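You operate a simulated robot arm through the tools that you are given. There is no shell and no other tool.

You run a simulated robot arm. Do the job below in one go: nothing can be reset, and whatever is moved stays where it is left.

JOB
Put the grey square pot on the bench left of the rod rest. Take the wide blue tube and leave it on top of the brown block. Take the yellow bottle and leave it on the black slab. Fetch the paper roll and stand it on the top of the long bench. Take the blue tipped rod on the top of the long bench and put it away on the top of the cream board. Fetch the green pot and set it on the top of the tool chest. Press the stop button three times. Push the yellow drawer shut. Any order will do. Set down upright: yellow bottle, paper roll.
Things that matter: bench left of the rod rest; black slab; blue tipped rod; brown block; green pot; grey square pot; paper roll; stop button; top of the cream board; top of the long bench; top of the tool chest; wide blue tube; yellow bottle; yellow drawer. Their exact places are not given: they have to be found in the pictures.

It is judged by the outcome, as a careful person would: the job done as asked, and still so three seconds after it is handed in. It fails if anything else is knocked over, pushed out of place, dropped, spilled or broken.

ROBOT AND FRAMES
A 6-joint arm with a two-finger gripper on a trunk, on a base that moves. Base frame: it is fixed to the floor where the robot stands at the start and does not move with it; the origin is under the middle of the robot, x ahead of it, y to its left, z up. Lengths are in cm, angles in rad, forces in N, time in s.
With the tool pointing down near the work surface it reaches from about 38 to 86 cm from the robot's upright axis, wherever it stands. Its first joint turns from -2.897 to 2.897 rad. Places, roughly: bench left of the rod rest (17x17 cm) [-124, -174, 84]; black slab (13x11x2 cm) [-290, 70, 90]; blue tipped rod (20x3x3 cm) [-310, 0, 90]; brown block (6x5x6 cm) [-240, 120, 90]; green pot (6x6x6 cm) [-300, -30, 90]; grey square pot (6x6x3 cm) [-120, 130, 90]; paper roll (8x8x22 cm) [-280, 0, 50]; stop button [-130, -110, 90]; top of the cream board (26x19 cm) [-134, -192, 86]; top of the long bench [-290, 0, 80]; top of the tool chest (24x63 cm) [-170, -394, 92]; wide blue tube (4x4x15 cm) [-260, 80, 90]; yellow bottle (8x8x23 cm) [-280, 90, 90]; yellow drawer [-290, -230, 70]. Payload 2.45 kg.
Tool frame: the origin (TCP) lies between the finger pads and is the grasp point; the fingertips stand 2 cm ahead of it; z points along the fingers, y is the line along which they close. The gripper opens to 14 cm; its body begins 16.8 cm behind the TCP.
Orientation is told as [roll, pitch, yaw] about the base's x, y, z axes, in that order, counted from this pose: with the fingers straight down and closing along the base's y, the tool's x points along the base's -x, its y along +y and its z along -z.

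CONTROLS
- The arm moves only by the tool send_rows. Its argument "moves" is a list of rows, each an object (a shift or turn left out is 0, a gripper value left out holds the last) with "dp": the shift along the tool's x, y, z in cm, a list of three; "turn": the turn, a rotation vector about the tool's x, y, z in rad, a list of three. In form: [{"dp": [x, y, z], "turn": [wx, wy, wz]}, ...]. A call has 1 to 20 rows; each row is the pose to reach, as a shift and turn from the pose commanded when the call began, along the tool's axes at that moment. "claw" is the finger opening in cm, from 0 to 14, set as the call begins (left out, the last holds). Each row takes 0.2 s and may step no farther than 5 cm and 0.15 rad from the row before; otherwise, or with a gripper value out of range, the whole call is refused. Where a pose cannot be reached the arm comes as near as it can. A force on the tool above 40 N (or 10 N above the force at the start of the call, whichever is more), or a blocked arm, ends the call early, and 0.2 s more pass. The fingers move at their own pace (about 4.5 cm/s each) and stop on an object; they squeeze with about 34 N. The grip force told is the motor's: it shows also when the fingers shut on nothing. Time passes only in rows, and 0.2 s behind the last, so rows that repeat a pose let the fingers close. It gives the time, the measured TCP pose, the force on the tool (base axes), the opening and the grip force at its end, in the units of the frame above (readings bear some noise), with the torque about the TCP (base axes, N m) and any sound that the robot's microphone picked up.
- Cameras (640 x 400 px; columns grow to the right, rows downward): "scene" is now at [9.33, 13.26, 185.24]; the picture's right is [-0.06, -1.00, 0.00], its down [-0.72, 0.04, -0.69] and it looks along [0.69, -0.04, -0.72] (base axes); focal length 274 px, centre (320, 200). "wrist" rides on the gripper at [7.8, 1.1, -20.9] in the tool frame; the picture's right is [-0.14, 0.99, 0.00], its down [-0.92, -0.13, -0.37] and it looks along [-0.36, -0.05, 0.93] (tool axes); focal length 280 px, centre (320, 200).
- camera(camera): a new picture of that camera. The clock stands still meanwhile.
- move_column(by): moves the trunk up (or, below 0, down) by that many cm; the arm and the scene camera ride with it, the base frame stays. It gives what a move gives, with no picture.
- steer(legs): drives the robot by 1 to 6 legs, each [ahead, left, turn to the left] in cm, cm and rad, along the robot's own axes; the way and the turn of a leg run together, so that a leg with both is an arc; at most 150 cm and 3.142 rad a leg. The arm and the cameras ride along, it lands a little off, and it stops where it bumps. It gives what a move gives.
- pan_tilt(pan, tilt): turns the head with the scene camera to pan (to the left, within 2.496 rad either way) and tilt (down, from -0.506 to 1.204), counted from straight ahead of the robot. It gives what a move gives.
- locate(camera, pixels): for up to 12 pixels [column, row] of the newest picture of that camera ("zoom" is the newest enlarged one), the place [x, y, z] in the base frame of the surface seen there, good to about 0.2 cm. The clock stands still meanwhile.
- close_up(camera, box): a new picture of the part [left, top, right, bottom] of that camera's present view, enlarged. The clock stands still meanwhile.
- close_job(): hands the job in; it is judged then, once.

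Open the gripper and draw the arm clear of the work before you hand the job in, unless the task says otherwise.

The tools are called after "Request:" as name(argument=value, ...) on one line, values as JSON. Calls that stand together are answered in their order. send_rows: Moves the arm, as the interface text tells. Its arguments: {"type":"object","properties":{"moves":{"type":"array","items":{"type":"object","properties":{"dp":{"type":"array","items":{"type":"number"}},"turn":{"type":"array","items":{"type":"number"}}}}},"claw":{"type":"number"}},"required":["moves"]} The other tools are called the same way: move_column (by) moves the trunk up or down; steer (legs) drives the base; pan_tilt (pan, tilt) turns the head that bears the scene camera; camera (camera) takes a picture; locate (camera, pixels) gives the place of the surface under pixels of a picture; close_up (camera, box) takes an enlarged picture of a part of a camera's view; close_job () hands the job in.

At the start:

```text
t: 0.0
eef_pos: [43.09, 16.02, 115.97]
orientation: [0.0, -0.001, 0.001]
ft_force: [0.2, 0.1, 0.8]
moment: [-0.01, 0.0, 0.0]
grip_width: 14.04
finger_force: 0.0
trunk travel left (down, up): [-10.0, 13.0]
robot x, y, heading: [-0.58, 0.02, 0.001]
head pan, tilt (commanded): [-0.061, 0.803]
```

scene: 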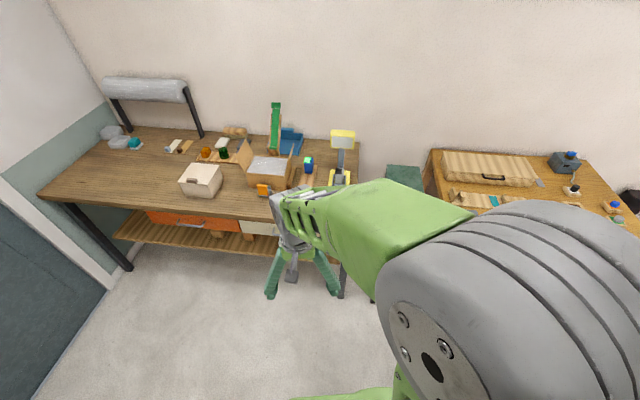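
wrist: 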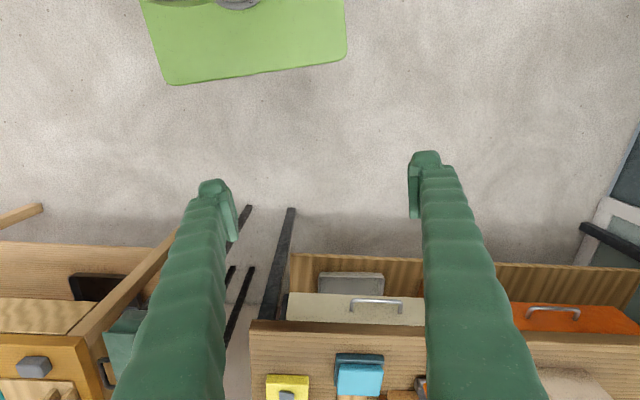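

The first pictures show benches ahead (+x), while the job places lie behind at negative x. I turn the head to look around before driving.

Request:
pan_tilt(pan=2.4, tilt=0.5)

Request:
camera(camera="scene")

Request:
pan_tilt(pan=-2.4, tilt=0.5)

Request:
camera(camera="scene")

```text
t: 2.2
eef_pos: [43.15, 16.06, 116.02]
orientation: [0.001, 0.0, 0.0]
ft_force: [-0.6, -0.8, 0.1]
moment: [0.0, 0.04, -0.02]
grip_width: 14.0
finger_force: 0.1
trunk travel left (down, up): [-10.0, 13.0]
robot x, y, heading: [0.2, -0.0, 0.001]
head pan, tilt (commanded): [2.4, 0.499]
```

```text
taken
```

scene: 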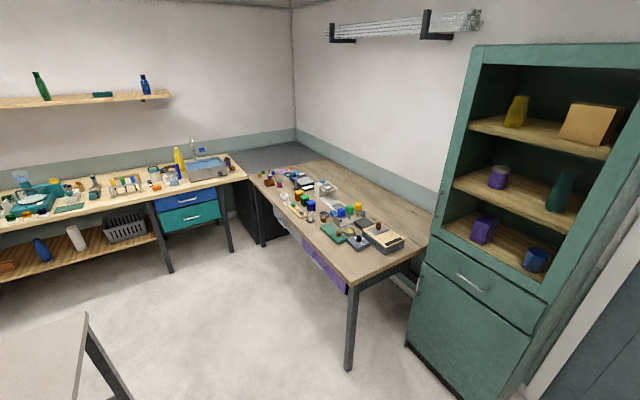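

```text
t: 6.0
eef_pos: [43.13, 16.0, 115.94]
orientation: [0.0, 0.001, 0.001]
ft_force: [-0.5, -0.2, 1.2]
moment: [0.01, -0.01, 0.01]
grip_width: 13.99
finger_force: 0.0
trunk travel left (down, up): [-10.0, 13.0]
robot x, y, heading: [-0.18, -0.02, 0.006]
head pan, tilt (commanded): [-2.4, 0.499]
```

```text
taken
```

scene: 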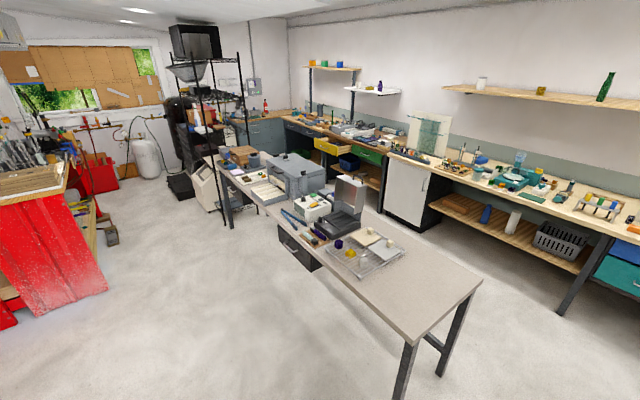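

The second view (pan -2.4) shows the middle table, the long bench along the far wall and the red tool chest. I locate several landmarks to map the room.

Request:
locate(camera="scene", pixels=[[480, 283], [403, 342], [220, 160], [250, 155], [395, 158], [600, 222], [514, 220], [40, 180], [62, 190], [325, 146], [365, 155], [345, 260]])

Request:
close_up(camera="scene", box=[210, 120, 450, 290])

Request:
close_up(camera="scene", box=[400, 120, 640, 290])

Request:
close_up(camera="scene", box=[0, 120, 240, 290])

```text
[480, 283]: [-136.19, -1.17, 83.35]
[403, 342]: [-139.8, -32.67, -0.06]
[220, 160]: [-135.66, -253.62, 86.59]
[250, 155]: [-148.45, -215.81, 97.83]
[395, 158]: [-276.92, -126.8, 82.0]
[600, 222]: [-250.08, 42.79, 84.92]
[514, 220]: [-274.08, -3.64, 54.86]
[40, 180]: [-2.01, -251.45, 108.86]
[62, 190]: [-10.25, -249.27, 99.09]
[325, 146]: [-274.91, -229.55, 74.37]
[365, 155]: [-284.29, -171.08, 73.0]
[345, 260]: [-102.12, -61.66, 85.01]
```

```text
2.35 times, centred on (330, 205) of scene
```

zoom: 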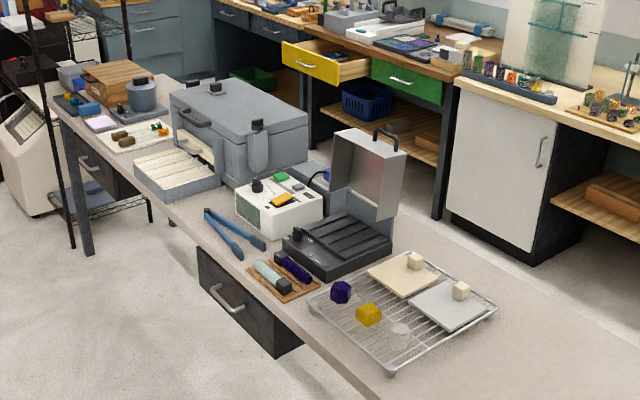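

```text
2.35 times, centred on (520, 205) of scene
```

zoom: 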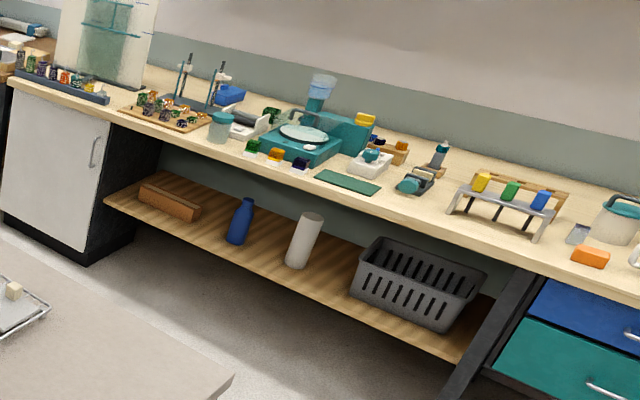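

```text
2.35 times, centred on (120, 205) of scene
```

zoom: 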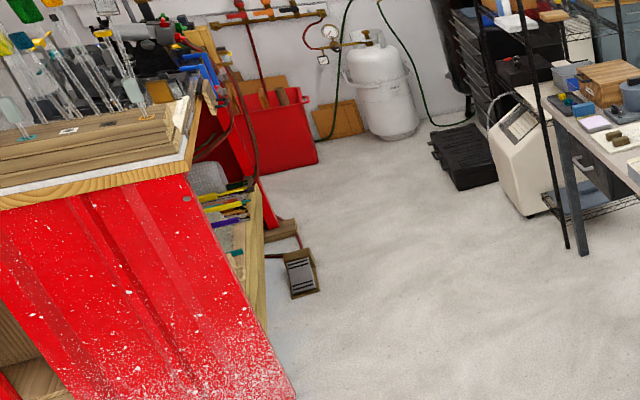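

The middle table runs from about y=-1 to -254 near x=-136, and the long bench front is about x=-250 to -277. I look at the left side again to map the left table's edges.

Request:
pan_tilt(pan=2.4, tilt=0.5)

Request:
camera(camera="scene")

Request:
locate(camera="scene", pixels=[[352, 285], [429, 236], [285, 222], [248, 183], [88, 318], [20, 330], [170, 268], [230, 246], [246, 175], [410, 345], [350, 365], [150, 195]])

Request:
close_up(camera="scene", box=[0, 130, 240, 280])

Request:
close_up(camera="scene", box=[230, 140, 430, 280])

```text
t: 9.8
eef_pos: [43.19, 16.12, 115.87]
orientation: [0.0, 0.0, 0.0]
ft_force: [-0.1, -0.5, 0.6]
moment: [0.01, -0.03, 0.01]
grip_width: 14.0
finger_force: 0.1
trunk travel left (down, up): [-10.0, 13.0]
robot x, y, heading: [0.22, 0.21, -0.002]
head pan, tilt (commanded): [2.4, 0.499]
```

```text
taken
```

scene: 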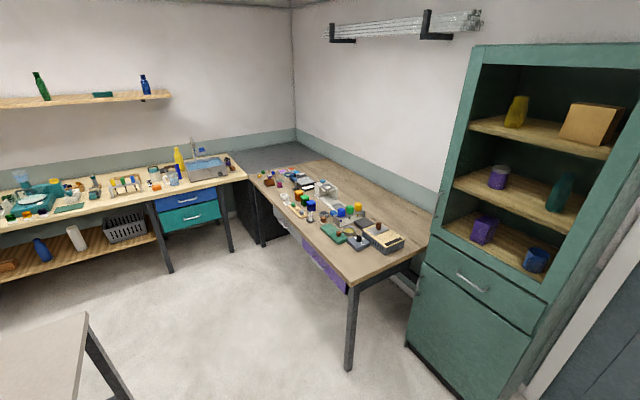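

```text
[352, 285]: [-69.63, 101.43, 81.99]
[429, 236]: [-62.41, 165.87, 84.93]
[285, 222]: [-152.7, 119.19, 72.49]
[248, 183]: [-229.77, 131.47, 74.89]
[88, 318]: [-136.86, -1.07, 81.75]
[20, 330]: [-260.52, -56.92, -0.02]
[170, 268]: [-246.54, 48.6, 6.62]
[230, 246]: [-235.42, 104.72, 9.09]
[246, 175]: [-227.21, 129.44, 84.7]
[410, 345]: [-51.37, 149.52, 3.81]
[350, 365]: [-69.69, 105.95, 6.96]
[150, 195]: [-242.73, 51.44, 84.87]
```

```text
2.67 times, centred on (120, 205) of scene
```

zoom: 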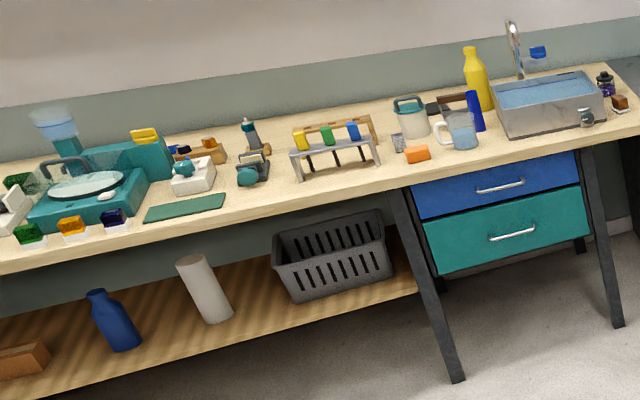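

```text
2.86 times, centred on (330, 210) of scene
```

zoom: 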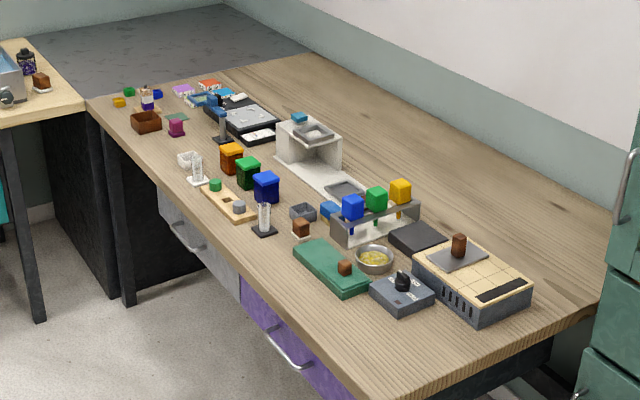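

The left table's front edge runs from (-70,101) toward (-228,~125), leaving a corridor around y≈45. I turn the robot round and drive to about (-120, 48) facing -x, with the arm high above the tables.

Request:
steer(legs=[[0, 0, 3.14], [60, -48, 0]])

Request:
pan_tilt(pan=0.0, tilt=0.7)

Request:
camera(camera="scene")

```text
t: 21.9
eef_pos: [-100.51, 37.23, 115.95]
orientation: [0.0, 0.001, 3.094]
ft_force: [-0.5, 0.0, 0.3]
moment: [-0.03, 0.03, -0.01]
grip_width: 14.01
finger_force: 0.1
trunk travel left (down, up): [-10.0, 13.0]
robot x, y, heading: [-56.66, 51.08, 3.095]
head pan, tilt (commanded): [2.4, 0.499]
```

```text
t: 24.1
eef_pos: [-100.55, 37.21, 115.93]
orientation: [0.0, 0.0, 3.094]
ft_force: [0.2, 0.1, -0.1]
moment: [0.02, -0.04, -0.02]
grip_width: 13.97
finger_force: 0.0
trunk travel left (down, up): [-10.0, 13.0]
robot x, y, heading: [-56.47, 51.04, 3.095]
head pan, tilt (commanded): [0.0, 0.7]
```

```text
taken
```

scene: 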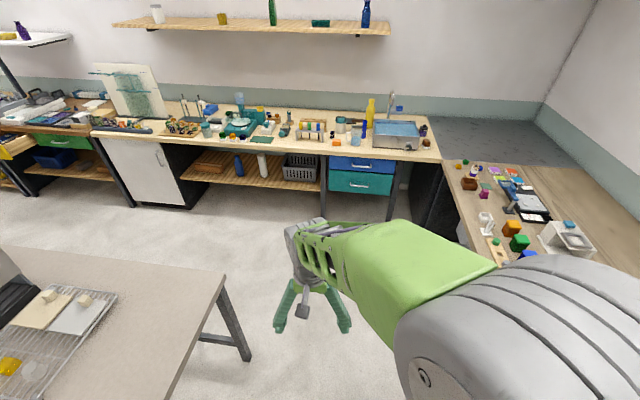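

I'm at (-56.6, 51.1) heading 3.095; the left table is at the picture's right (objects around 480-600, 170-250). I drive to about (-120, 62) and turn right to face the left table square on.

Request:
steer(legs=[[63.8, -8.0, 0], [0, 0, -1.35]])

Request:
pan_tilt(pan=0.35, tilt=0.85)

Request:
camera(camera="scene")

Request:
camera(camera="wrist")

```text
t: 31.0
eef_pos: [-143.29, 101.59, 115.9]
orientation: [-0.002, 0.0, 1.739]
ft_force: [0.0, 0.6, -0.9]
moment: [0.01, -0.03, 0.0]
grip_width: 13.98
finger_force: 0.0
trunk travel left (down, up): [-10.0, 13.0]
robot x, y, heading: [-120.18, 61.78, 1.737]
head pan, tilt (commanded): [0.0, 0.7]
```

```text
t: 31.8
eef_pos: [-143.33, 101.8, 115.96]
orientation: [-0.001, 0.0, 1.74]
ft_force: [0.1, -1.1, -0.9]
moment: [-0.01, 0.0, 0.01]
grip_width: 14.0
finger_force: 0.1
trunk travel left (down, up): [-10.0, 13.0]
robot x, y, heading: [-120.28, 62.4, 1.736]
head pan, tilt (commanded): [0.351, 0.85]
```

```text
taken
```

scene: 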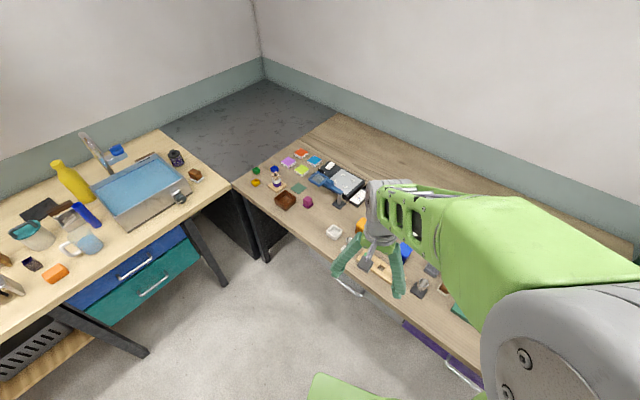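

```text
taken
```

wrist: 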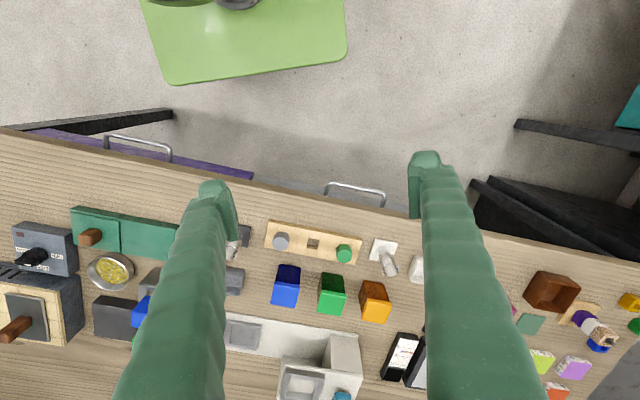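

The wrist view shows the table items; a grey square piece shows near (235,280), partly hidden by the left finger, and another at (150,280). I locate these and zoom in with the wrist and scene cameras.

Request:
locate(camera="wrist", pixels=[[235, 280], [150, 280], [243, 332], [416, 268], [110, 270], [285, 285], [330, 293], [375, 300], [312, 243], [20, 130], [160, 80], [345, 55]])

Request:
close_up(camera="wrist", box=[80, 200, 440, 400])

Request:
close_up(camera="scene", box=[300, 130, 500, 330])

Request:
close_up(camera="scene", box=[0, 120, 240, 290])

```text
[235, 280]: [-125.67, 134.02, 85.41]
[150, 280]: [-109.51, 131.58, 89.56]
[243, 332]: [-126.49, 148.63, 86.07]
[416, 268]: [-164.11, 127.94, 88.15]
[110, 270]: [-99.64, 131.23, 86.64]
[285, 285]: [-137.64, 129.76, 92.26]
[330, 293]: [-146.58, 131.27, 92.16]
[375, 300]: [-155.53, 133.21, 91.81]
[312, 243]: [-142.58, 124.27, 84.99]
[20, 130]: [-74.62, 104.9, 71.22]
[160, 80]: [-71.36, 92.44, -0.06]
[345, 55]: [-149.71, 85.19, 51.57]
```

```text
1.78 times, centred on (260, 300) of wrist
```

zoom: 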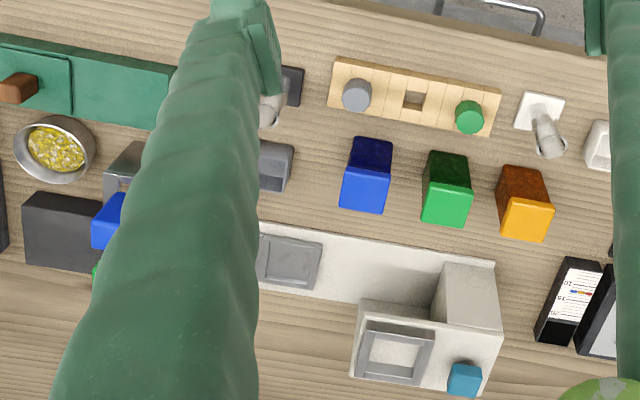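

```text
2.00 times, centred on (400, 230) of scene
```

zoom: 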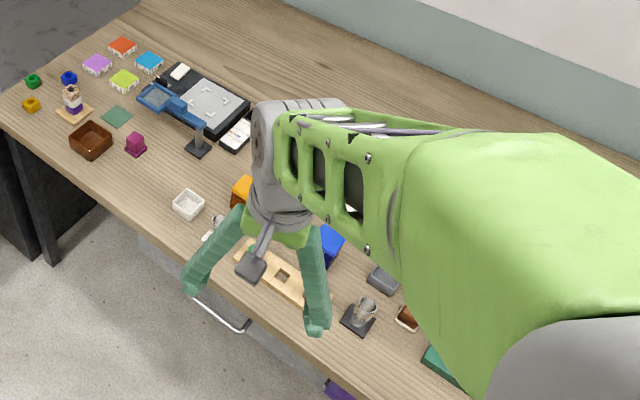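

```text
2.35 times, centred on (120, 205) of scene
```

zoom: 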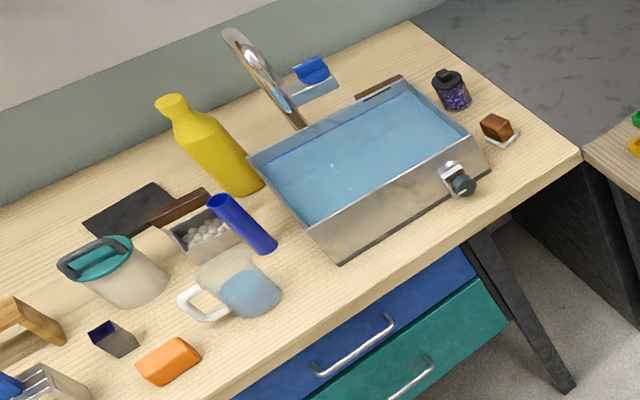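

The grey square pot seems to be near (-123,132), hidden by the left finger. I shift the arm 25 cm to its right and 10 cm forward at the same height to see it clearly.

Request:
send_rows(moves=[{"dp": [-1.7, -4.2, 0]}, {"dp": [-3.4, -8.4, 0]}, {"dp": [-5, -12.6, 0]}, {"dp": [-6.7, -16.8, 0]}, {"dp": [-8.4, -21, 0]}, {"dp": [-10, -25, 0]}, {"dp": [-10, -25, 0]}])

Request:
camera(camera="wrist")

```text
t: 33.4
eef_pos: [-120.51, 115.87, 115.86]
orientation: [0.0, 0.0, 1.739]
ft_force: [-0.5, -0.8, 0.5]
moment: [-0.01, 0.02, -0.03]
grip_width: 14.02
finger_force: 0.0
trunk travel left (down, up): [-10.0, 13.0]
robot x, y, heading: [-119.98, 61.99, 1.74]
head pan, tilt (commanded): [0.351, 0.85]
```

```text
taken
```

wrist: 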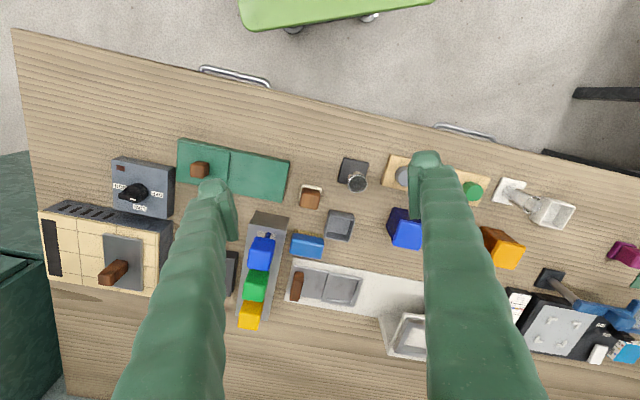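

The grey square pot is at about (339,225), with a brown block at (310,197), a blue block at (308,245) and a blue jar at (405,228) around it. I zoom in and locate its edges.

Request:
close_up(camera="wrist", box=[270, 160, 440, 290])

Request:
locate(camera="wrist", pixels=[[339, 225], [326, 213], [353, 215], [350, 240], [325, 236], [308, 245], [310, 197], [392, 225], [320, 222], [358, 228]])

```text
3.08 times, centred on (355, 225) of wrist
```

zoom: 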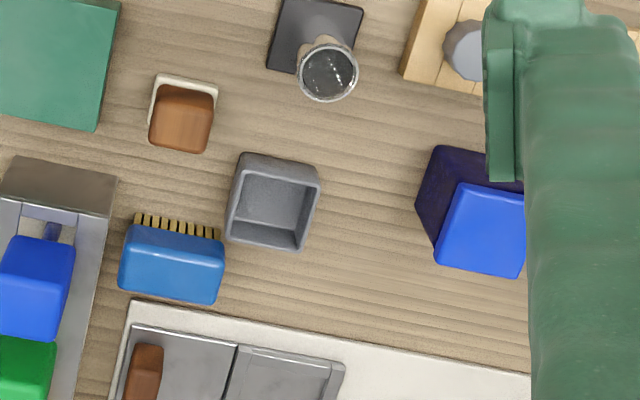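

```text
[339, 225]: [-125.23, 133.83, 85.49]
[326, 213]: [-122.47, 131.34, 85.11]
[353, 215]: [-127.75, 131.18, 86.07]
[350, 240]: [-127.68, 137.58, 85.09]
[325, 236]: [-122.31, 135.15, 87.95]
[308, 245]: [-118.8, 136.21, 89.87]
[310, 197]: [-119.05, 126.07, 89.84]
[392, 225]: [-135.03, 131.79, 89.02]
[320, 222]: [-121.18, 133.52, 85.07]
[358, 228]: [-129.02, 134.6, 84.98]
```

The zoom shows the pot as an open hollow square with rim corners near (243,157), (318,174), (301,248), (229,238). I locate the rim points precisely in the zoom picture.

Request:
locate(camera="zoom", pixels=[[244, 157], [316, 175], [300, 247], [230, 239], [280, 165], [265, 243], [236, 200], [309, 212], [272, 205], [220, 232], [130, 228], [195, 140]])

```text
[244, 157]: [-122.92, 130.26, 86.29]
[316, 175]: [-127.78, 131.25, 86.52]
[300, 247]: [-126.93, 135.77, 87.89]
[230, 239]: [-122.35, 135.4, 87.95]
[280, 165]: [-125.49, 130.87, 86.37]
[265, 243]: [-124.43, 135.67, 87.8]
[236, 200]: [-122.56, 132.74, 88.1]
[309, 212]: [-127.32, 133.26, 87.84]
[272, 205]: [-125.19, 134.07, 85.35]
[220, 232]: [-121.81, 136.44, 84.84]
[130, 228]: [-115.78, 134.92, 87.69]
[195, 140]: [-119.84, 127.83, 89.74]
```

The pot's rim spans about x -122.4 to -127.5 and y 130.5 to 135.8 at z 88. I check neighbours' distances and the fingertip shape before choosing the grasp.

Request:
locate(camera="zoom", pixels=[[272, 322], [272, 345], [327, 75], [300, 75], [327, 100], [340, 20], [275, 68], [222, 262], [430, 200], [440, 265], [180, 320]])

Request:
close_up(camera="wrist", box=[380, 130, 500, 230])

Request:
close_up(camera="scene", box=[330, 130, 530, 330])

```text
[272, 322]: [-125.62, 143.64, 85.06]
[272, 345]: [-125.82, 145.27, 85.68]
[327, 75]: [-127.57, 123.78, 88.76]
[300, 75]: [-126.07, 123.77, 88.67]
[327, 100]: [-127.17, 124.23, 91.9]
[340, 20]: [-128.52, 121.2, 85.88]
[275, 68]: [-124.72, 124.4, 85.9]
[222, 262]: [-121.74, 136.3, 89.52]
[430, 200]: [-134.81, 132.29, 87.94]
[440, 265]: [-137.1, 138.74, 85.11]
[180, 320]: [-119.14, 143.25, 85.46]
```

```text
4.00 times, centred on (440, 180) of wrist
```

zoom: 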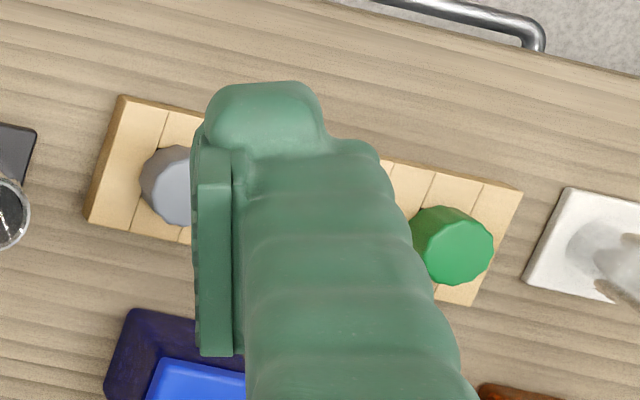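

```text
2.00 times, centred on (430, 230) of scene
```

zoom: 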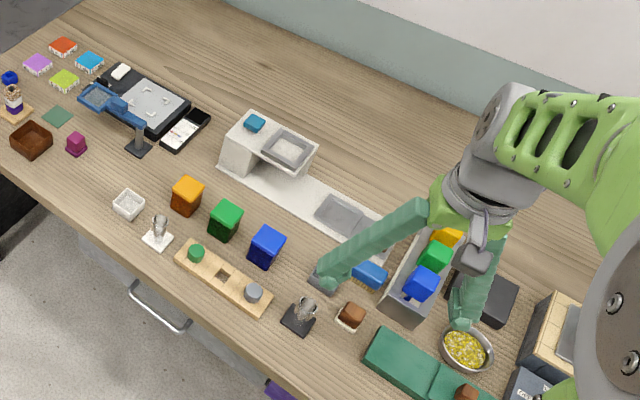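

The pot has free space on its near (y<130) and far (y>136, tray starts at y 143) sides, so I grasp along base y. I move above it at height and turn the tool to yaw ≈3.06, with the opening set to 7.6 cm.

Request:
send_rows(claw=7.6, moves=[{"dp": [-2, 0.16, 0], "turn": [0, 0, -0.1467]}, {"dp": [-4, 0.32, 0], "turn": [0, 0, -0.2933]}, {"dp": [-6, 0.47, 0], "turn": [0, 0, -0.44]}, {"dp": [-8, 0.63, 0], "turn": [0, 0, -0.5867]}, {"dp": [-10, 0.79, 0], "turn": [0, 0, -0.7333]}, {"dp": [-12, 0.95, 0], "turn": [0, 0, -0.88]}, {"dp": [-14, 1.1, 0], "turn": [0, 0, -1.0267]}, {"dp": [-16, 1.26, 0], "turn": [0, 0, -1.1733]}, {"dp": [-17.9, 1.42, 0], "turn": [0, 0, -1.32]}, {"dp": [-17.9, 1.42, 0], "turn": [0, 0, -1.32]}])

Request:
camera(camera="wrist")

```text
t: 35.6
eef_pos: [-124.82, 133.3, 116.07]
orientation: [0.002, 0.0, 3.061]
ft_force: [0.5, -0.4, 0.5]
moment: [-0.02, 0.01, 0.05]
grip_width: 7.61
finger_force: 0.0
trunk travel left (down, up): [-10.0, 13.0]
robot x, y, heading: [-119.85, 61.77, 1.737]
head pan, tilt (commanded): [0.351, 0.85]
```

```text
taken
```

wrist: 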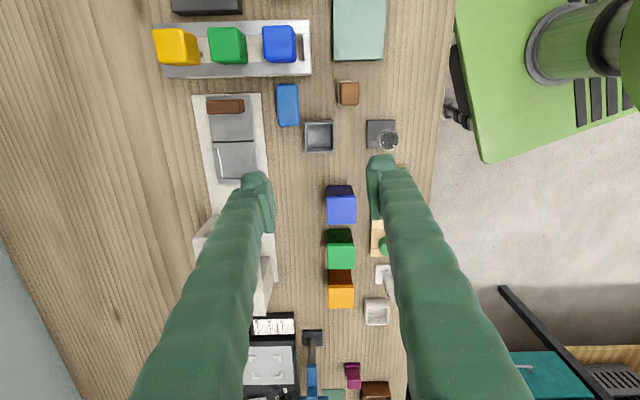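

The pot is now at (320,137) in the wrist view, between the fingers' lines. I zoom in to refine its centre and direction.

Request:
close_up(camera="wrist", box=[270, 90, 390, 190])

Request:
locate(camera="wrist", pixels=[[307, 124], [332, 124], [332, 151], [306, 151], [320, 138]])

```text
4.00 times, centred on (330, 140) of wrist
```

zoom: 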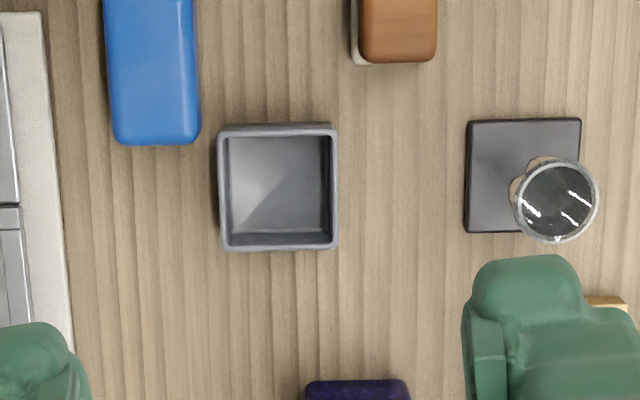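

```text
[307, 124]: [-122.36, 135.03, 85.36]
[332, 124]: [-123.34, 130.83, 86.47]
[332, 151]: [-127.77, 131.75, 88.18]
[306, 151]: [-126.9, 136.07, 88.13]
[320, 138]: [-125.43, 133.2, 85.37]
```

The pot's edges look nearly square with the picture, which itself is skewed 0.14 rad from the tool. I locate the rim corners in this zoom to fix the yaw.

Request:
locate(camera="zoom", pixels=[[222, 140], [225, 238], [330, 242], [332, 140], [240, 243], [315, 244], [222, 160], [224, 220], [334, 160], [334, 220], [240, 130], [320, 130]])

```text
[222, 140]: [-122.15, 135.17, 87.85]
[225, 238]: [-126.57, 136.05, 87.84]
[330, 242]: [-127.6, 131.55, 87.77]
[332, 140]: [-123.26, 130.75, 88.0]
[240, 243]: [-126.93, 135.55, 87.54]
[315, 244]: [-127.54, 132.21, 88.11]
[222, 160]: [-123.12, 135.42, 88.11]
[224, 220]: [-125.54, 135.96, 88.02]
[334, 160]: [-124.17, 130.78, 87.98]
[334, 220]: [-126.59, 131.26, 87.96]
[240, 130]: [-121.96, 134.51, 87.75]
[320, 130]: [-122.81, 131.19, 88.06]
```

The rim gives a centre of (-124.8, 133.4) and an edge angle needing yaw ≈2.93. I turn 0.13 and descend to about z 91.

Request:
send_rows(moves=[{"dp": [0, 0, 3], "turn": [0, 0, 0.065]}, {"dp": [0, 0, 6], "turn": [0, 0, 0.13]}, {"dp": [0, 0, 10], "turn": [0, 0, 0.13]}, {"dp": [0, 0, 14], "turn": [0, 0, 0.13]}, {"dp": [0, 0, 18], "turn": [0, 0, 0.13]}, {"dp": [0, 0, 22], "turn": [0, 0, 0.13]}, {"dp": [0, 0, 25], "turn": [0, 0, 0.13]}, {"dp": [0, 0, 25], "turn": [0, 0, 0.13]}])

Request:
camera(camera="wrist")

```text
t: 37.4
eef_pos: [-124.79, 133.18, 90.77]
orientation: [0.0, -0.001, 2.93]
ft_force: [-0.9, -0.3, 0.0]
moment: [0.01, -0.01, 0.04]
grip_width: 7.61
finger_force: 0.1
trunk travel left (down, up): [-10.0, 13.0]
robot x, y, heading: [-120.25, 61.94, 1.74]
head pan, tilt (commanded): [0.351, 0.85]
```

```text
taken
```

wrist: 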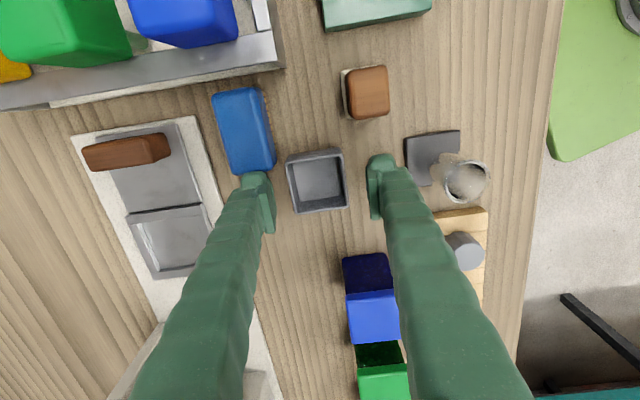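

At z 90.8 the blue brush's end (row ~175, cols 232-275) is just beside the left finger's edge. I shift 0.9 cm away from it along tool -x, then descend to z≈87.5.

Request:
send_rows(moves=[{"dp": [-0.9, 0, 0]}, {"dp": [-0.9, 0, 1.2]}, {"dp": [-0.9, 0, 2.4]}, {"dp": [-0.9, 0, 3.3]}, {"dp": [-0.9, 0, 3.3]}])

Request:
camera(camera="wrist")

```text
t: 38.6
eef_pos: [-125.74, 133.26, 87.58]
orientation: [0.001, -0.001, 2.93]
ft_force: [0.2, -0.3, 0.4]
moment: [0.0, -0.02, -0.01]
grip_width: 7.61
finger_force: 0.1
trunk travel left (down, up): [-10.0, 13.0]
robot x, y, heading: [-120.47, 61.98, 1.74]
head pan, tilt (commanded): [0.351, 0.85]
```

```text
taken
```

wrist: 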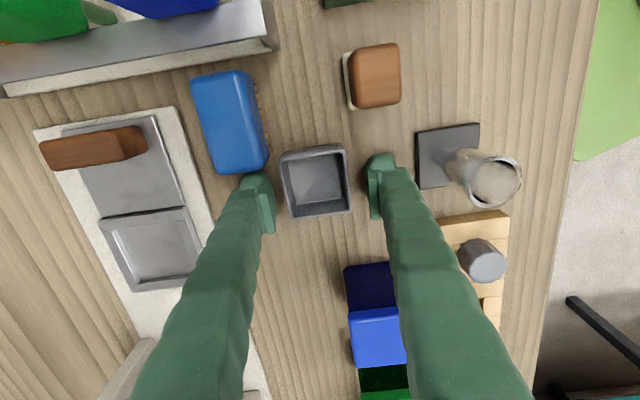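

The fingers straddle the pot (at (315,182)) with nothing touching; force is near zero. I close the gripper on it.

Request:
send_rows(claw=3.5, moves=[{"dp": [0, 0, 0]}, {"dp": [0, 0, 0]}, {"dp": [0, 0, 0]}, {"dp": [0, 0, 0]}])

Request:
camera(camera="wrist")

```text
t: 39.6
eef_pos: [-125.84, 133.3, 87.52]
orientation: [-0.001, -0.002, 2.93]
ft_force: [-0.7, 0.1, -0.5]
moment: [0.03, 0.0, -0.02]
grip_width: 5.09
finger_force: 33.9
trunk travel left (down, up): [-10.0, 13.0]
robot x, y, heading: [-120.27, 62.06, 1.742]
head pan, tilt (commanded): [0.351, 0.85]
```

```text
taken
```

wrist: 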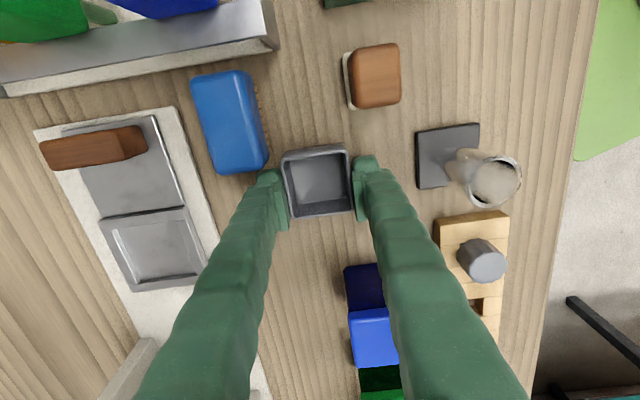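

The pot is held (5.1 cm opening, 34 N). I check the base plate's extent at (553,158) for driving clearances, then lift straight up to z≈117.

Request:
locate(camera="wrist", pixels=[[577, 155], [600, 150], [630, 138], [590, 60], [600, 100]])

Request:
send_rows(moves=[{"dp": [0, 0, -2]}, {"dp": [0, 0, -6]}, {"dp": [0, 0, -11]}, {"dp": [0, 0, -16]}, {"dp": [0, 0, -21]}, {"dp": [0, 0, -26]}, {"dp": [0, 0, -30]}, {"dp": [0, 0, -30]}])

Request:
camera(camera="wrist")

```text
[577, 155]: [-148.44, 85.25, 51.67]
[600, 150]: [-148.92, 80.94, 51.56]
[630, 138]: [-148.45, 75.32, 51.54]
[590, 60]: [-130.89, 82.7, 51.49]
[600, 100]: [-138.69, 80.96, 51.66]
```

```text
t: 41.4
eef_pos: [-125.63, 133.39, 117.78]
orientation: [-0.001, -0.001, 2.931]
ft_force: [-0.4, 0.6, -0.6]
moment: [0.02, 0.0, 0.02]
grip_width: 5.08
finger_force: 33.8
trunk travel left (down, up): [-10.0, 13.0]
robot x, y, heading: [-120.28, 62.08, 1.741]
head pan, tilt (commanded): [0.351, 0.85]
```

```text
taken
```

wrist: 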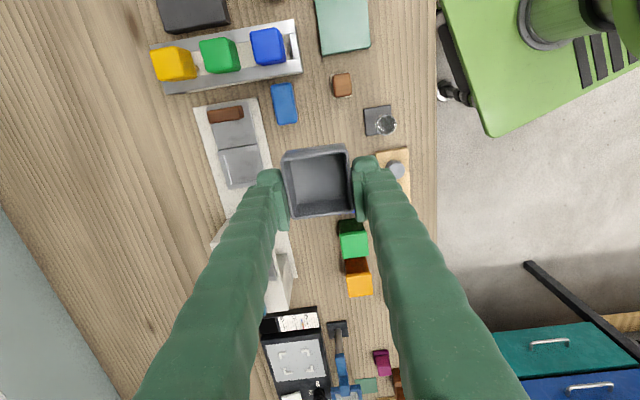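

The lift is clean with the pot between the fingers at (318,180). The base plate reaches 28 cm ahead and 24 cm to the side, so I retract the arm to about 45 cm from the axis before driving.

Request:
send_rows(moves=[{"dp": [1.2, 4.2, 0]}, {"dp": [2.4, 8.4, 0]}, {"dp": [3.7, 12.5, 0]}, {"dp": [4.9, 16.7, 0]}, {"dp": [6.1, 20.9, 0]}, {"dp": [7.3, 25, 0]}, {"dp": [7.3, 25, 0]}])

Request:
steer(legs=[[-5, 72, 0], [0, 0, -1.6], [0, 0, -1.64]])

Request:
pan_tilt(pan=0.3, tilt=0.6)

Request:
camera(camera="scene")

```text
t: 43.0
eef_pos: [-123.88, 107.41, 117.64]
orientation: [0.0, 0.001, 2.931]
ft_force: [0.2, 1.0, -1.5]
moment: [0.0, 0.02, 0.01]
grip_width: 5.06
finger_force: 34.2
trunk travel left (down, up): [-10.0, 13.0]
robot x, y, heading: [-120.16, 61.92, 1.745]
head pan, tilt (commanded): [0.351, 0.85]
```

```text
t: 57.6
eef_pos: [-189.34, -0.92, 117.74]
orientation: [0.0, 0.0, -0.261]
ft_force: [0.5, 0.2, -0.3]
moment: [-0.02, -0.01, -0.03]
grip_width: 5.05
finger_force: 34.4
trunk travel left (down, up): [-10.0, 13.0]
robot x, y, heading: [-190.28, 44.82, -1.451]
head pan, tilt (commanded): [0.351, 0.85]
```

```text
t: 58.3
eef_pos: [-189.27, -0.98, 117.69]
orientation: [0.0, -0.001, -0.263]
ft_force: [0.6, 0.7, -0.4]
moment: [-0.01, -0.02, 0.0]
grip_width: 5.05
finger_force: 34.1
trunk travel left (down, up): [-10.0, 13.0]
robot x, y, heading: [-190.81, 44.34, -1.452]
head pan, tilt (commanded): [0.3, 0.6]
```

```text
taken
```

scene: 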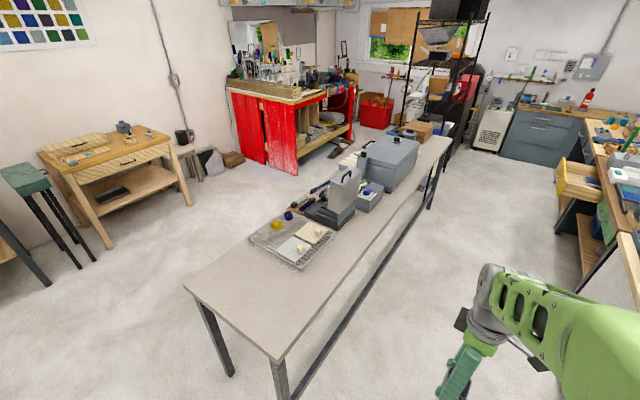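

From here the whole middle table and corridor are visible. I locate the table's edges, the yellow drawer at (578,183), and things at the far end to find the tool chest near (-170,-394).

Request:
locate(camera="scene", pixels=[[279, 362], [186, 285], [452, 140], [405, 125], [452, 155], [490, 130], [535, 130], [575, 185], [600, 195], [470, 80], [440, 60], [345, 100]])

Request:
close_up(camera="scene", box=[240, 100, 480, 280])

Request:
close_up(camera="scene", box=[400, 30, 640, 210])

```text
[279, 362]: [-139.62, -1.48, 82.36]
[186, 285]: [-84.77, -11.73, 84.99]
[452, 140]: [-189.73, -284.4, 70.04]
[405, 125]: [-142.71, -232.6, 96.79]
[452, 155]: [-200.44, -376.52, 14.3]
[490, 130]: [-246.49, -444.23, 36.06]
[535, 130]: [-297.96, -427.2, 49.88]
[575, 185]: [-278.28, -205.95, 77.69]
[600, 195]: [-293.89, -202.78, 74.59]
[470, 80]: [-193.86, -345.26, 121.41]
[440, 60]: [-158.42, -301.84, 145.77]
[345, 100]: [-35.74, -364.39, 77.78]
```

```text
2.22 times, centred on (360, 190) of scene
```

zoom: 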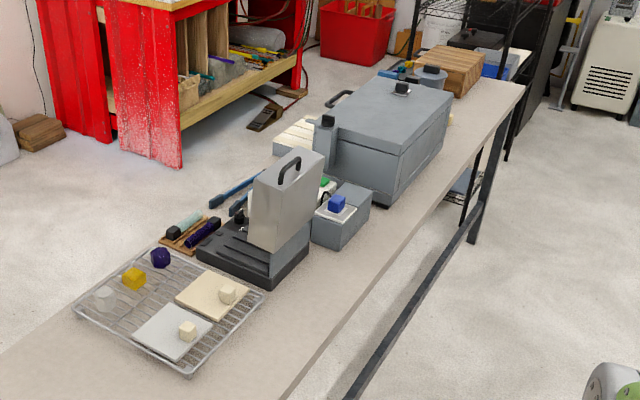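

```text
2.22 times, centred on (520, 120) of scene
```

zoom: 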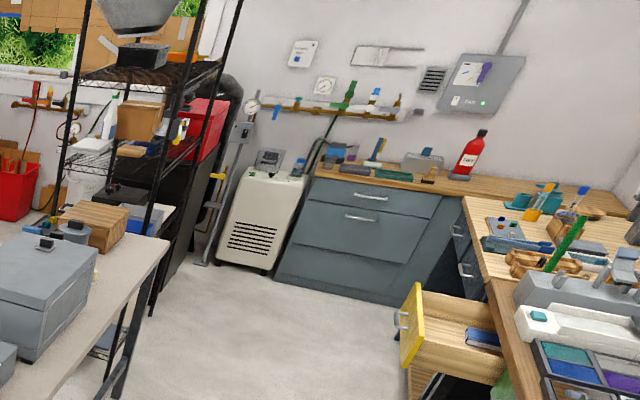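

The tool chest is hidden behind the black rack for now. I measure the heights of tall things on the middle table (grill lid handle, grey box knob), since I plan to approach the table from its +x side.

Request:
locate(camera="scene", pixels=[[347, 172], [397, 139], [387, 150], [330, 195], [361, 155], [180, 150], [120, 130], [296, 165], [230, 90], [190, 200], [250, 165], [355, 195]])

```text
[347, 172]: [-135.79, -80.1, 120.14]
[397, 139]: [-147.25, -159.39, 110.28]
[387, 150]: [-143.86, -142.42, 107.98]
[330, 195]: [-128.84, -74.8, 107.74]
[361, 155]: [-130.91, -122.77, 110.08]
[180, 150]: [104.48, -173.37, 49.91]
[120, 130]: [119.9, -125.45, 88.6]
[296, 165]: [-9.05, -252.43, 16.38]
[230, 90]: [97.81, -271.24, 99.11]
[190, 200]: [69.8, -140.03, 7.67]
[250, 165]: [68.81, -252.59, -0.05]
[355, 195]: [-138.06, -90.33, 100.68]
```

The grill lid handle reaches z 120 at (-136,-80), so I keep the arm away from there. I drive around the table's near end to its +x side, then down to about (-52,-160), and turn to face the table.

Request:
steer(legs=[[2, 80, 0], [29, 57, 0], [100, -12, 0], [85, -14, 0]])

Request:
steer(legs=[[0, 0, -1.86]])

Request:
pan_tilt(pan=0.1, tilt=0.7)

Request:
camera(camera="scene")

```text
t: 80.1
eef_pos: [-57.66, -205.02, 117.66]
orientation: [0.0, 0.0, -0.299]
ft_force: [-0.2, -0.1, -0.3]
moment: [-0.04, -0.04, 0.0]
grip_width: 5.06
finger_force: 34.0
trunk travel left (down, up): [-10.0, 13.0]
robot x, y, heading: [-57.3, -159.4, -1.486]
head pan, tilt (commanded): [0.3, 0.6]
```

```text
t: 85.0
eef_pos: [-100.77, -146.14, 117.65]
orientation: [-0.001, -0.001, -2.157]
ft_force: [1.0, -1.1, -1.1]
moment: [0.0, 0.04, 0.03]
grip_width: 5.08
finger_force: 34.0
trunk travel left (down, up): [-10.0, 13.0]
robot x, y, heading: [-57.27, -159.57, 2.936]
head pan, tilt (commanded): [0.3, 0.6]
```

```text
t: 85.7
eef_pos: [-100.78, -146.12, 117.68]
orientation: [0.001, 0.0, -2.157]
ft_force: [-0.5, -0.3, -0.3]
moment: [0.03, 0.0, -0.01]
grip_width: 5.06
finger_force: 34.0
trunk travel left (down, up): [-10.0, 13.0]
robot x, y, heading: [-57.03, -159.59, 2.934]
head pan, tilt (commanded): [0.099, 0.7]
```

```text
taken
```

scene: 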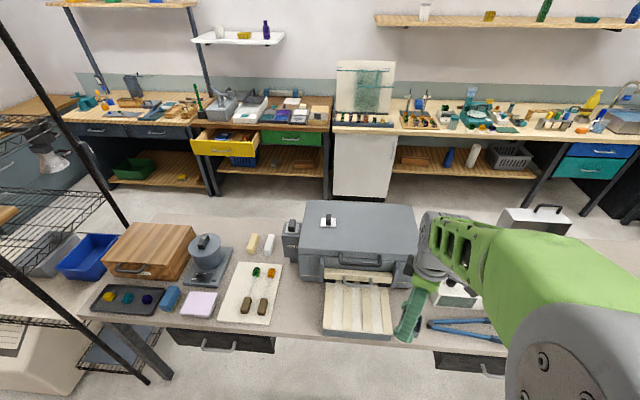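

The cream board is at about (252,293) and the ridged rod rest at (357,305), with bare bench between them around (305,290). I locate these and zoom in.

Request:
locate(camera="scene", pixels=[[305, 290], [305, 320], [305, 265], [328, 300], [325, 330], [282, 265], [270, 322], [235, 263], [222, 315], [290, 240], [252, 290], [392, 340]])

Request:
close_up(camera="scene", box=[180, 200, 440, 370])

```text
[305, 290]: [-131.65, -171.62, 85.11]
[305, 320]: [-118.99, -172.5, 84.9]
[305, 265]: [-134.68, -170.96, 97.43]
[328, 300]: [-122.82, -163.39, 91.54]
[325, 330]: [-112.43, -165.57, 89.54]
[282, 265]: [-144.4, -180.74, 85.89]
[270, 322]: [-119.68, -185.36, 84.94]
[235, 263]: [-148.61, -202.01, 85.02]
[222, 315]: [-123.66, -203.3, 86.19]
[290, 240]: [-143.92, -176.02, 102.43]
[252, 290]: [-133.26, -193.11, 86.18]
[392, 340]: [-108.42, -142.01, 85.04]
```

```text
2.35 times, centred on (310, 285) of scene
```

zoom: 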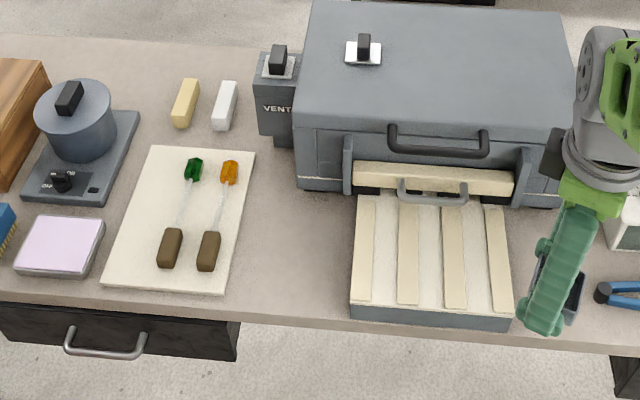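

There is a 17 cm free gap on the bench between the cream board and rod rest, centred about (-124,-174). I move the pot above (-123,-174) at the present height.

Request:
send_rows(moves=[{"dp": [-4.44, -0.38, 0]}, {"dp": [-8.88, -0.77, 0]}, {"dp": [-13.3, -1.15, 0]}, {"dp": [-17.75, -1.53, 0]}, {"dp": [-22.2, -1.91, 0]}, {"dp": [-26.6, -2.3, 0]}, {"dp": [-31, -2.68, 0]}, {"dp": [-35.5, -3.06, 0]}, {"dp": [-35.5, -3.06, 0]}])

Request:
camera(camera="wrist")

Request:
camera(camera="scene")

```text
t: 87.7
eef_pos: [-122.89, -174.2, 117.65]
orientation: [-0.001, 0.001, -2.158]
ft_force: [0.3, -0.2, -1.2]
moment: [0.01, 0.01, 0.05]
grip_width: 5.05
finger_force: 34.1
trunk travel left (down, up): [-10.0, 13.0]
robot x, y, heading: [-56.95, -159.37, 2.934]
head pan, tilt (commanded): [0.099, 0.7]
```

```text
taken
```

wrist: 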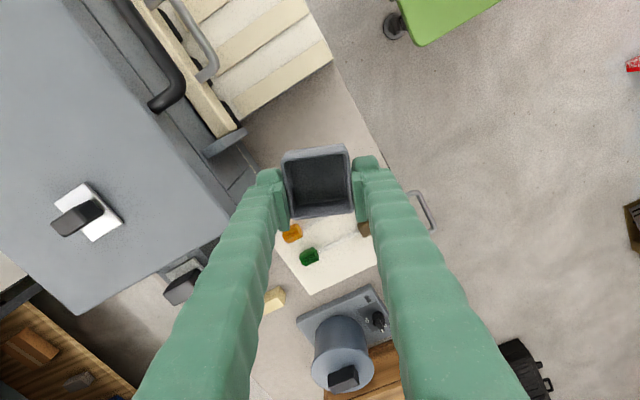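

```text
taken
```

scene: 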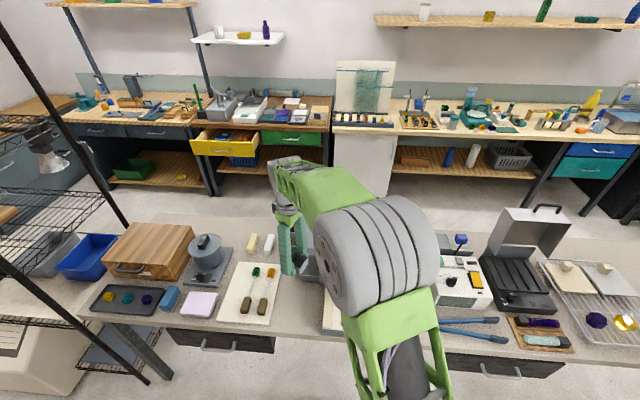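

The bare bench is directly beneath; the VENT box with black knob (182,287) is to the left with enough room. I shift 1.4 cm toward +x for clearance and descend to just above the bench.

Request:
send_rows(moves=[{"dp": [0.77, 1.17, 3]}, {"dp": [0.77, 1.17, 7]}, {"dp": [0.77, 1.17, 11]}, {"dp": [0.77, 1.17, 15]}, {"dp": [0.77, 1.17, 19]}, {"dp": [0.77, 1.17, 23]}, {"dp": [0.77, 1.17, 26.5]}, {"dp": [0.77, 1.17, 28.5]}, {"dp": [0.77, 1.17, 29.6]}, {"dp": [0.77, 1.17, 29.6]}])

Request:
camera(camera="wrist")

```text
t: 89.9
eef_pos: [-121.7, -173.86, 87.92]
orientation: [-0.001, 0.001, -2.159]
ft_force: [0.4, 0.0, -0.9]
moment: [0.02, -0.01, -0.01]
grip_width: 5.08
finger_force: 33.8
trunk travel left (down, up): [-10.0, 13.0]
robot x, y, heading: [-57.12, -159.24, 2.934]
head pan, tilt (commanded): [0.099, 0.7]
```

```text
taken
```

wrist: 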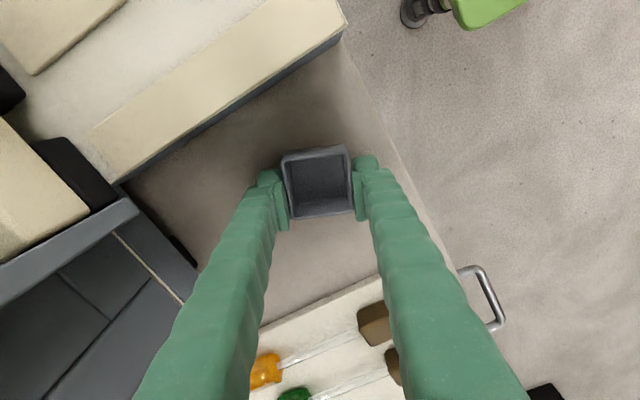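

The pot is about 0.4 cm above the bench, clear of the rod rest and cream board. I lower the last bit and open the fingers modestly.

Request:
send_rows(moves=[{"dp": [0, 0, 0.2]}, {"dp": [0, 0, 0.4]}, {"dp": [0, 0, 0.4]}])

Request:
send_rows(claw=7.5, moves=[{"dp": [0, 0, 0]}, {"dp": [0, 0, 0]}, {"dp": [0, 0, 0]}])

Request:
send_rows(moves=[{"dp": [0, 0, -2]}, {"dp": [0, 0, -6]}, {"dp": [0, 0, -11]}, {"dp": [0, 0, -16]}, {"dp": [0, 0, -21]}, {"dp": [0, 0, -26]}, {"dp": [0, 0, -31]}, {"dp": [0, 0, -34]}])

Request:
camera(camera="wrist")

```text
t: 90.7
eef_pos: [-121.48, -173.8, 87.54]
orientation: [0.0, -0.001, -2.157]
ft_force: [-0.1, 0.3, 0.6]
moment: [0.08, -0.01, -0.02]
grip_width: 5.06
finger_force: 34.1
trunk travel left (down, up): [-10.0, 13.0]
robot x, y, heading: [-57.43, -159.32, 2.936]
head pan, tilt (commanded): [0.099, 0.7]
```

```text
t: 91.5
eef_pos: [-121.65, -173.82, 87.52]
orientation: [0.001, 0.0, -2.156]
ft_force: [0.2, -0.6, 0.0]
moment: [0.02, -0.01, -0.01]
grip_width: 7.5
finger_force: 0.1
trunk travel left (down, up): [-10.0, 13.0]
robot x, y, heading: [-57.52, -159.38, 2.934]
head pan, tilt (commanded): [0.099, 0.7]
```

```text
t: 93.3
eef_pos: [-121.54, -173.89, 121.71]
orientation: [-0.001, 0.001, -2.158]
ft_force: [0.5, -0.4, 0.1]
moment: [-0.01, 0.01, 0.03]
grip_width: 7.49
finger_force: 0.0
trunk travel left (down, up): [-10.0, 13.0]
robot x, y, heading: [-57.47, -159.28, 2.936]
head pan, tilt (commanded): [0.099, 0.7]
```

```text
taken
```

wrist: 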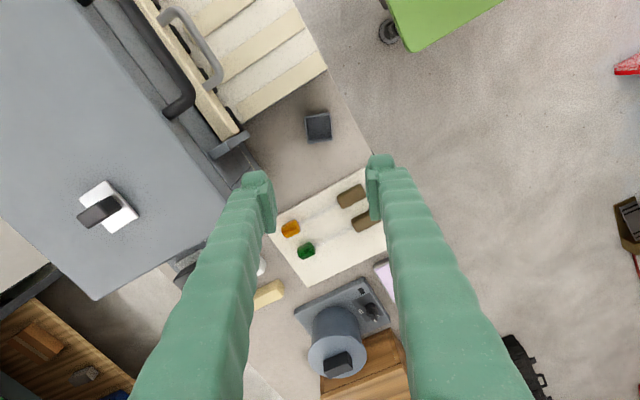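

The pot stands on the bench left of the rod rest at (318,127). Next, the stop button: I take a close-up of the white device region in the scene view.

Request:
close_up(camera="scene", box=[410, 220, 520, 320])

Request:
close_up(camera="scene", box=[180, 200, 640, 400])

```text
4.00 times, centred on (465, 270) of scene
```

zoom: 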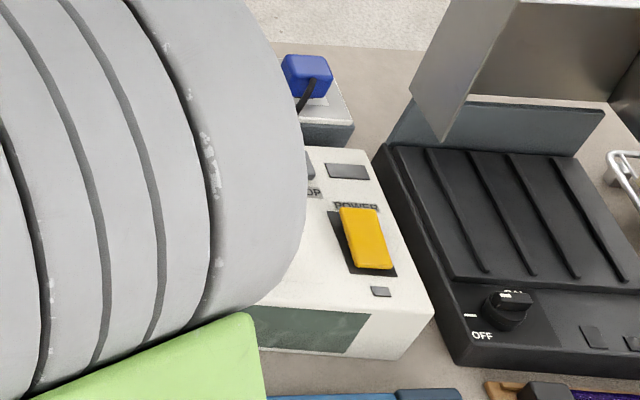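

```text
1.39 times, centred on (410, 300) of scene
```

zoom: 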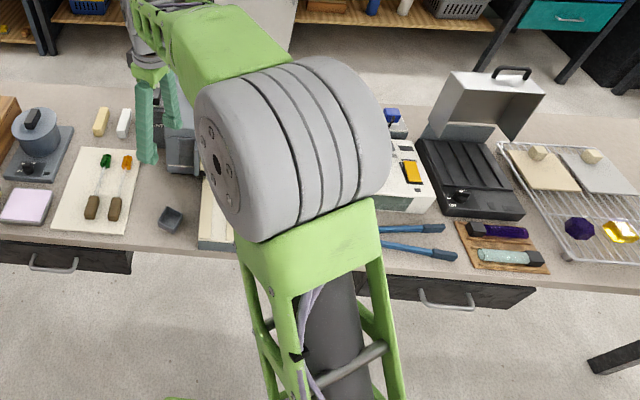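

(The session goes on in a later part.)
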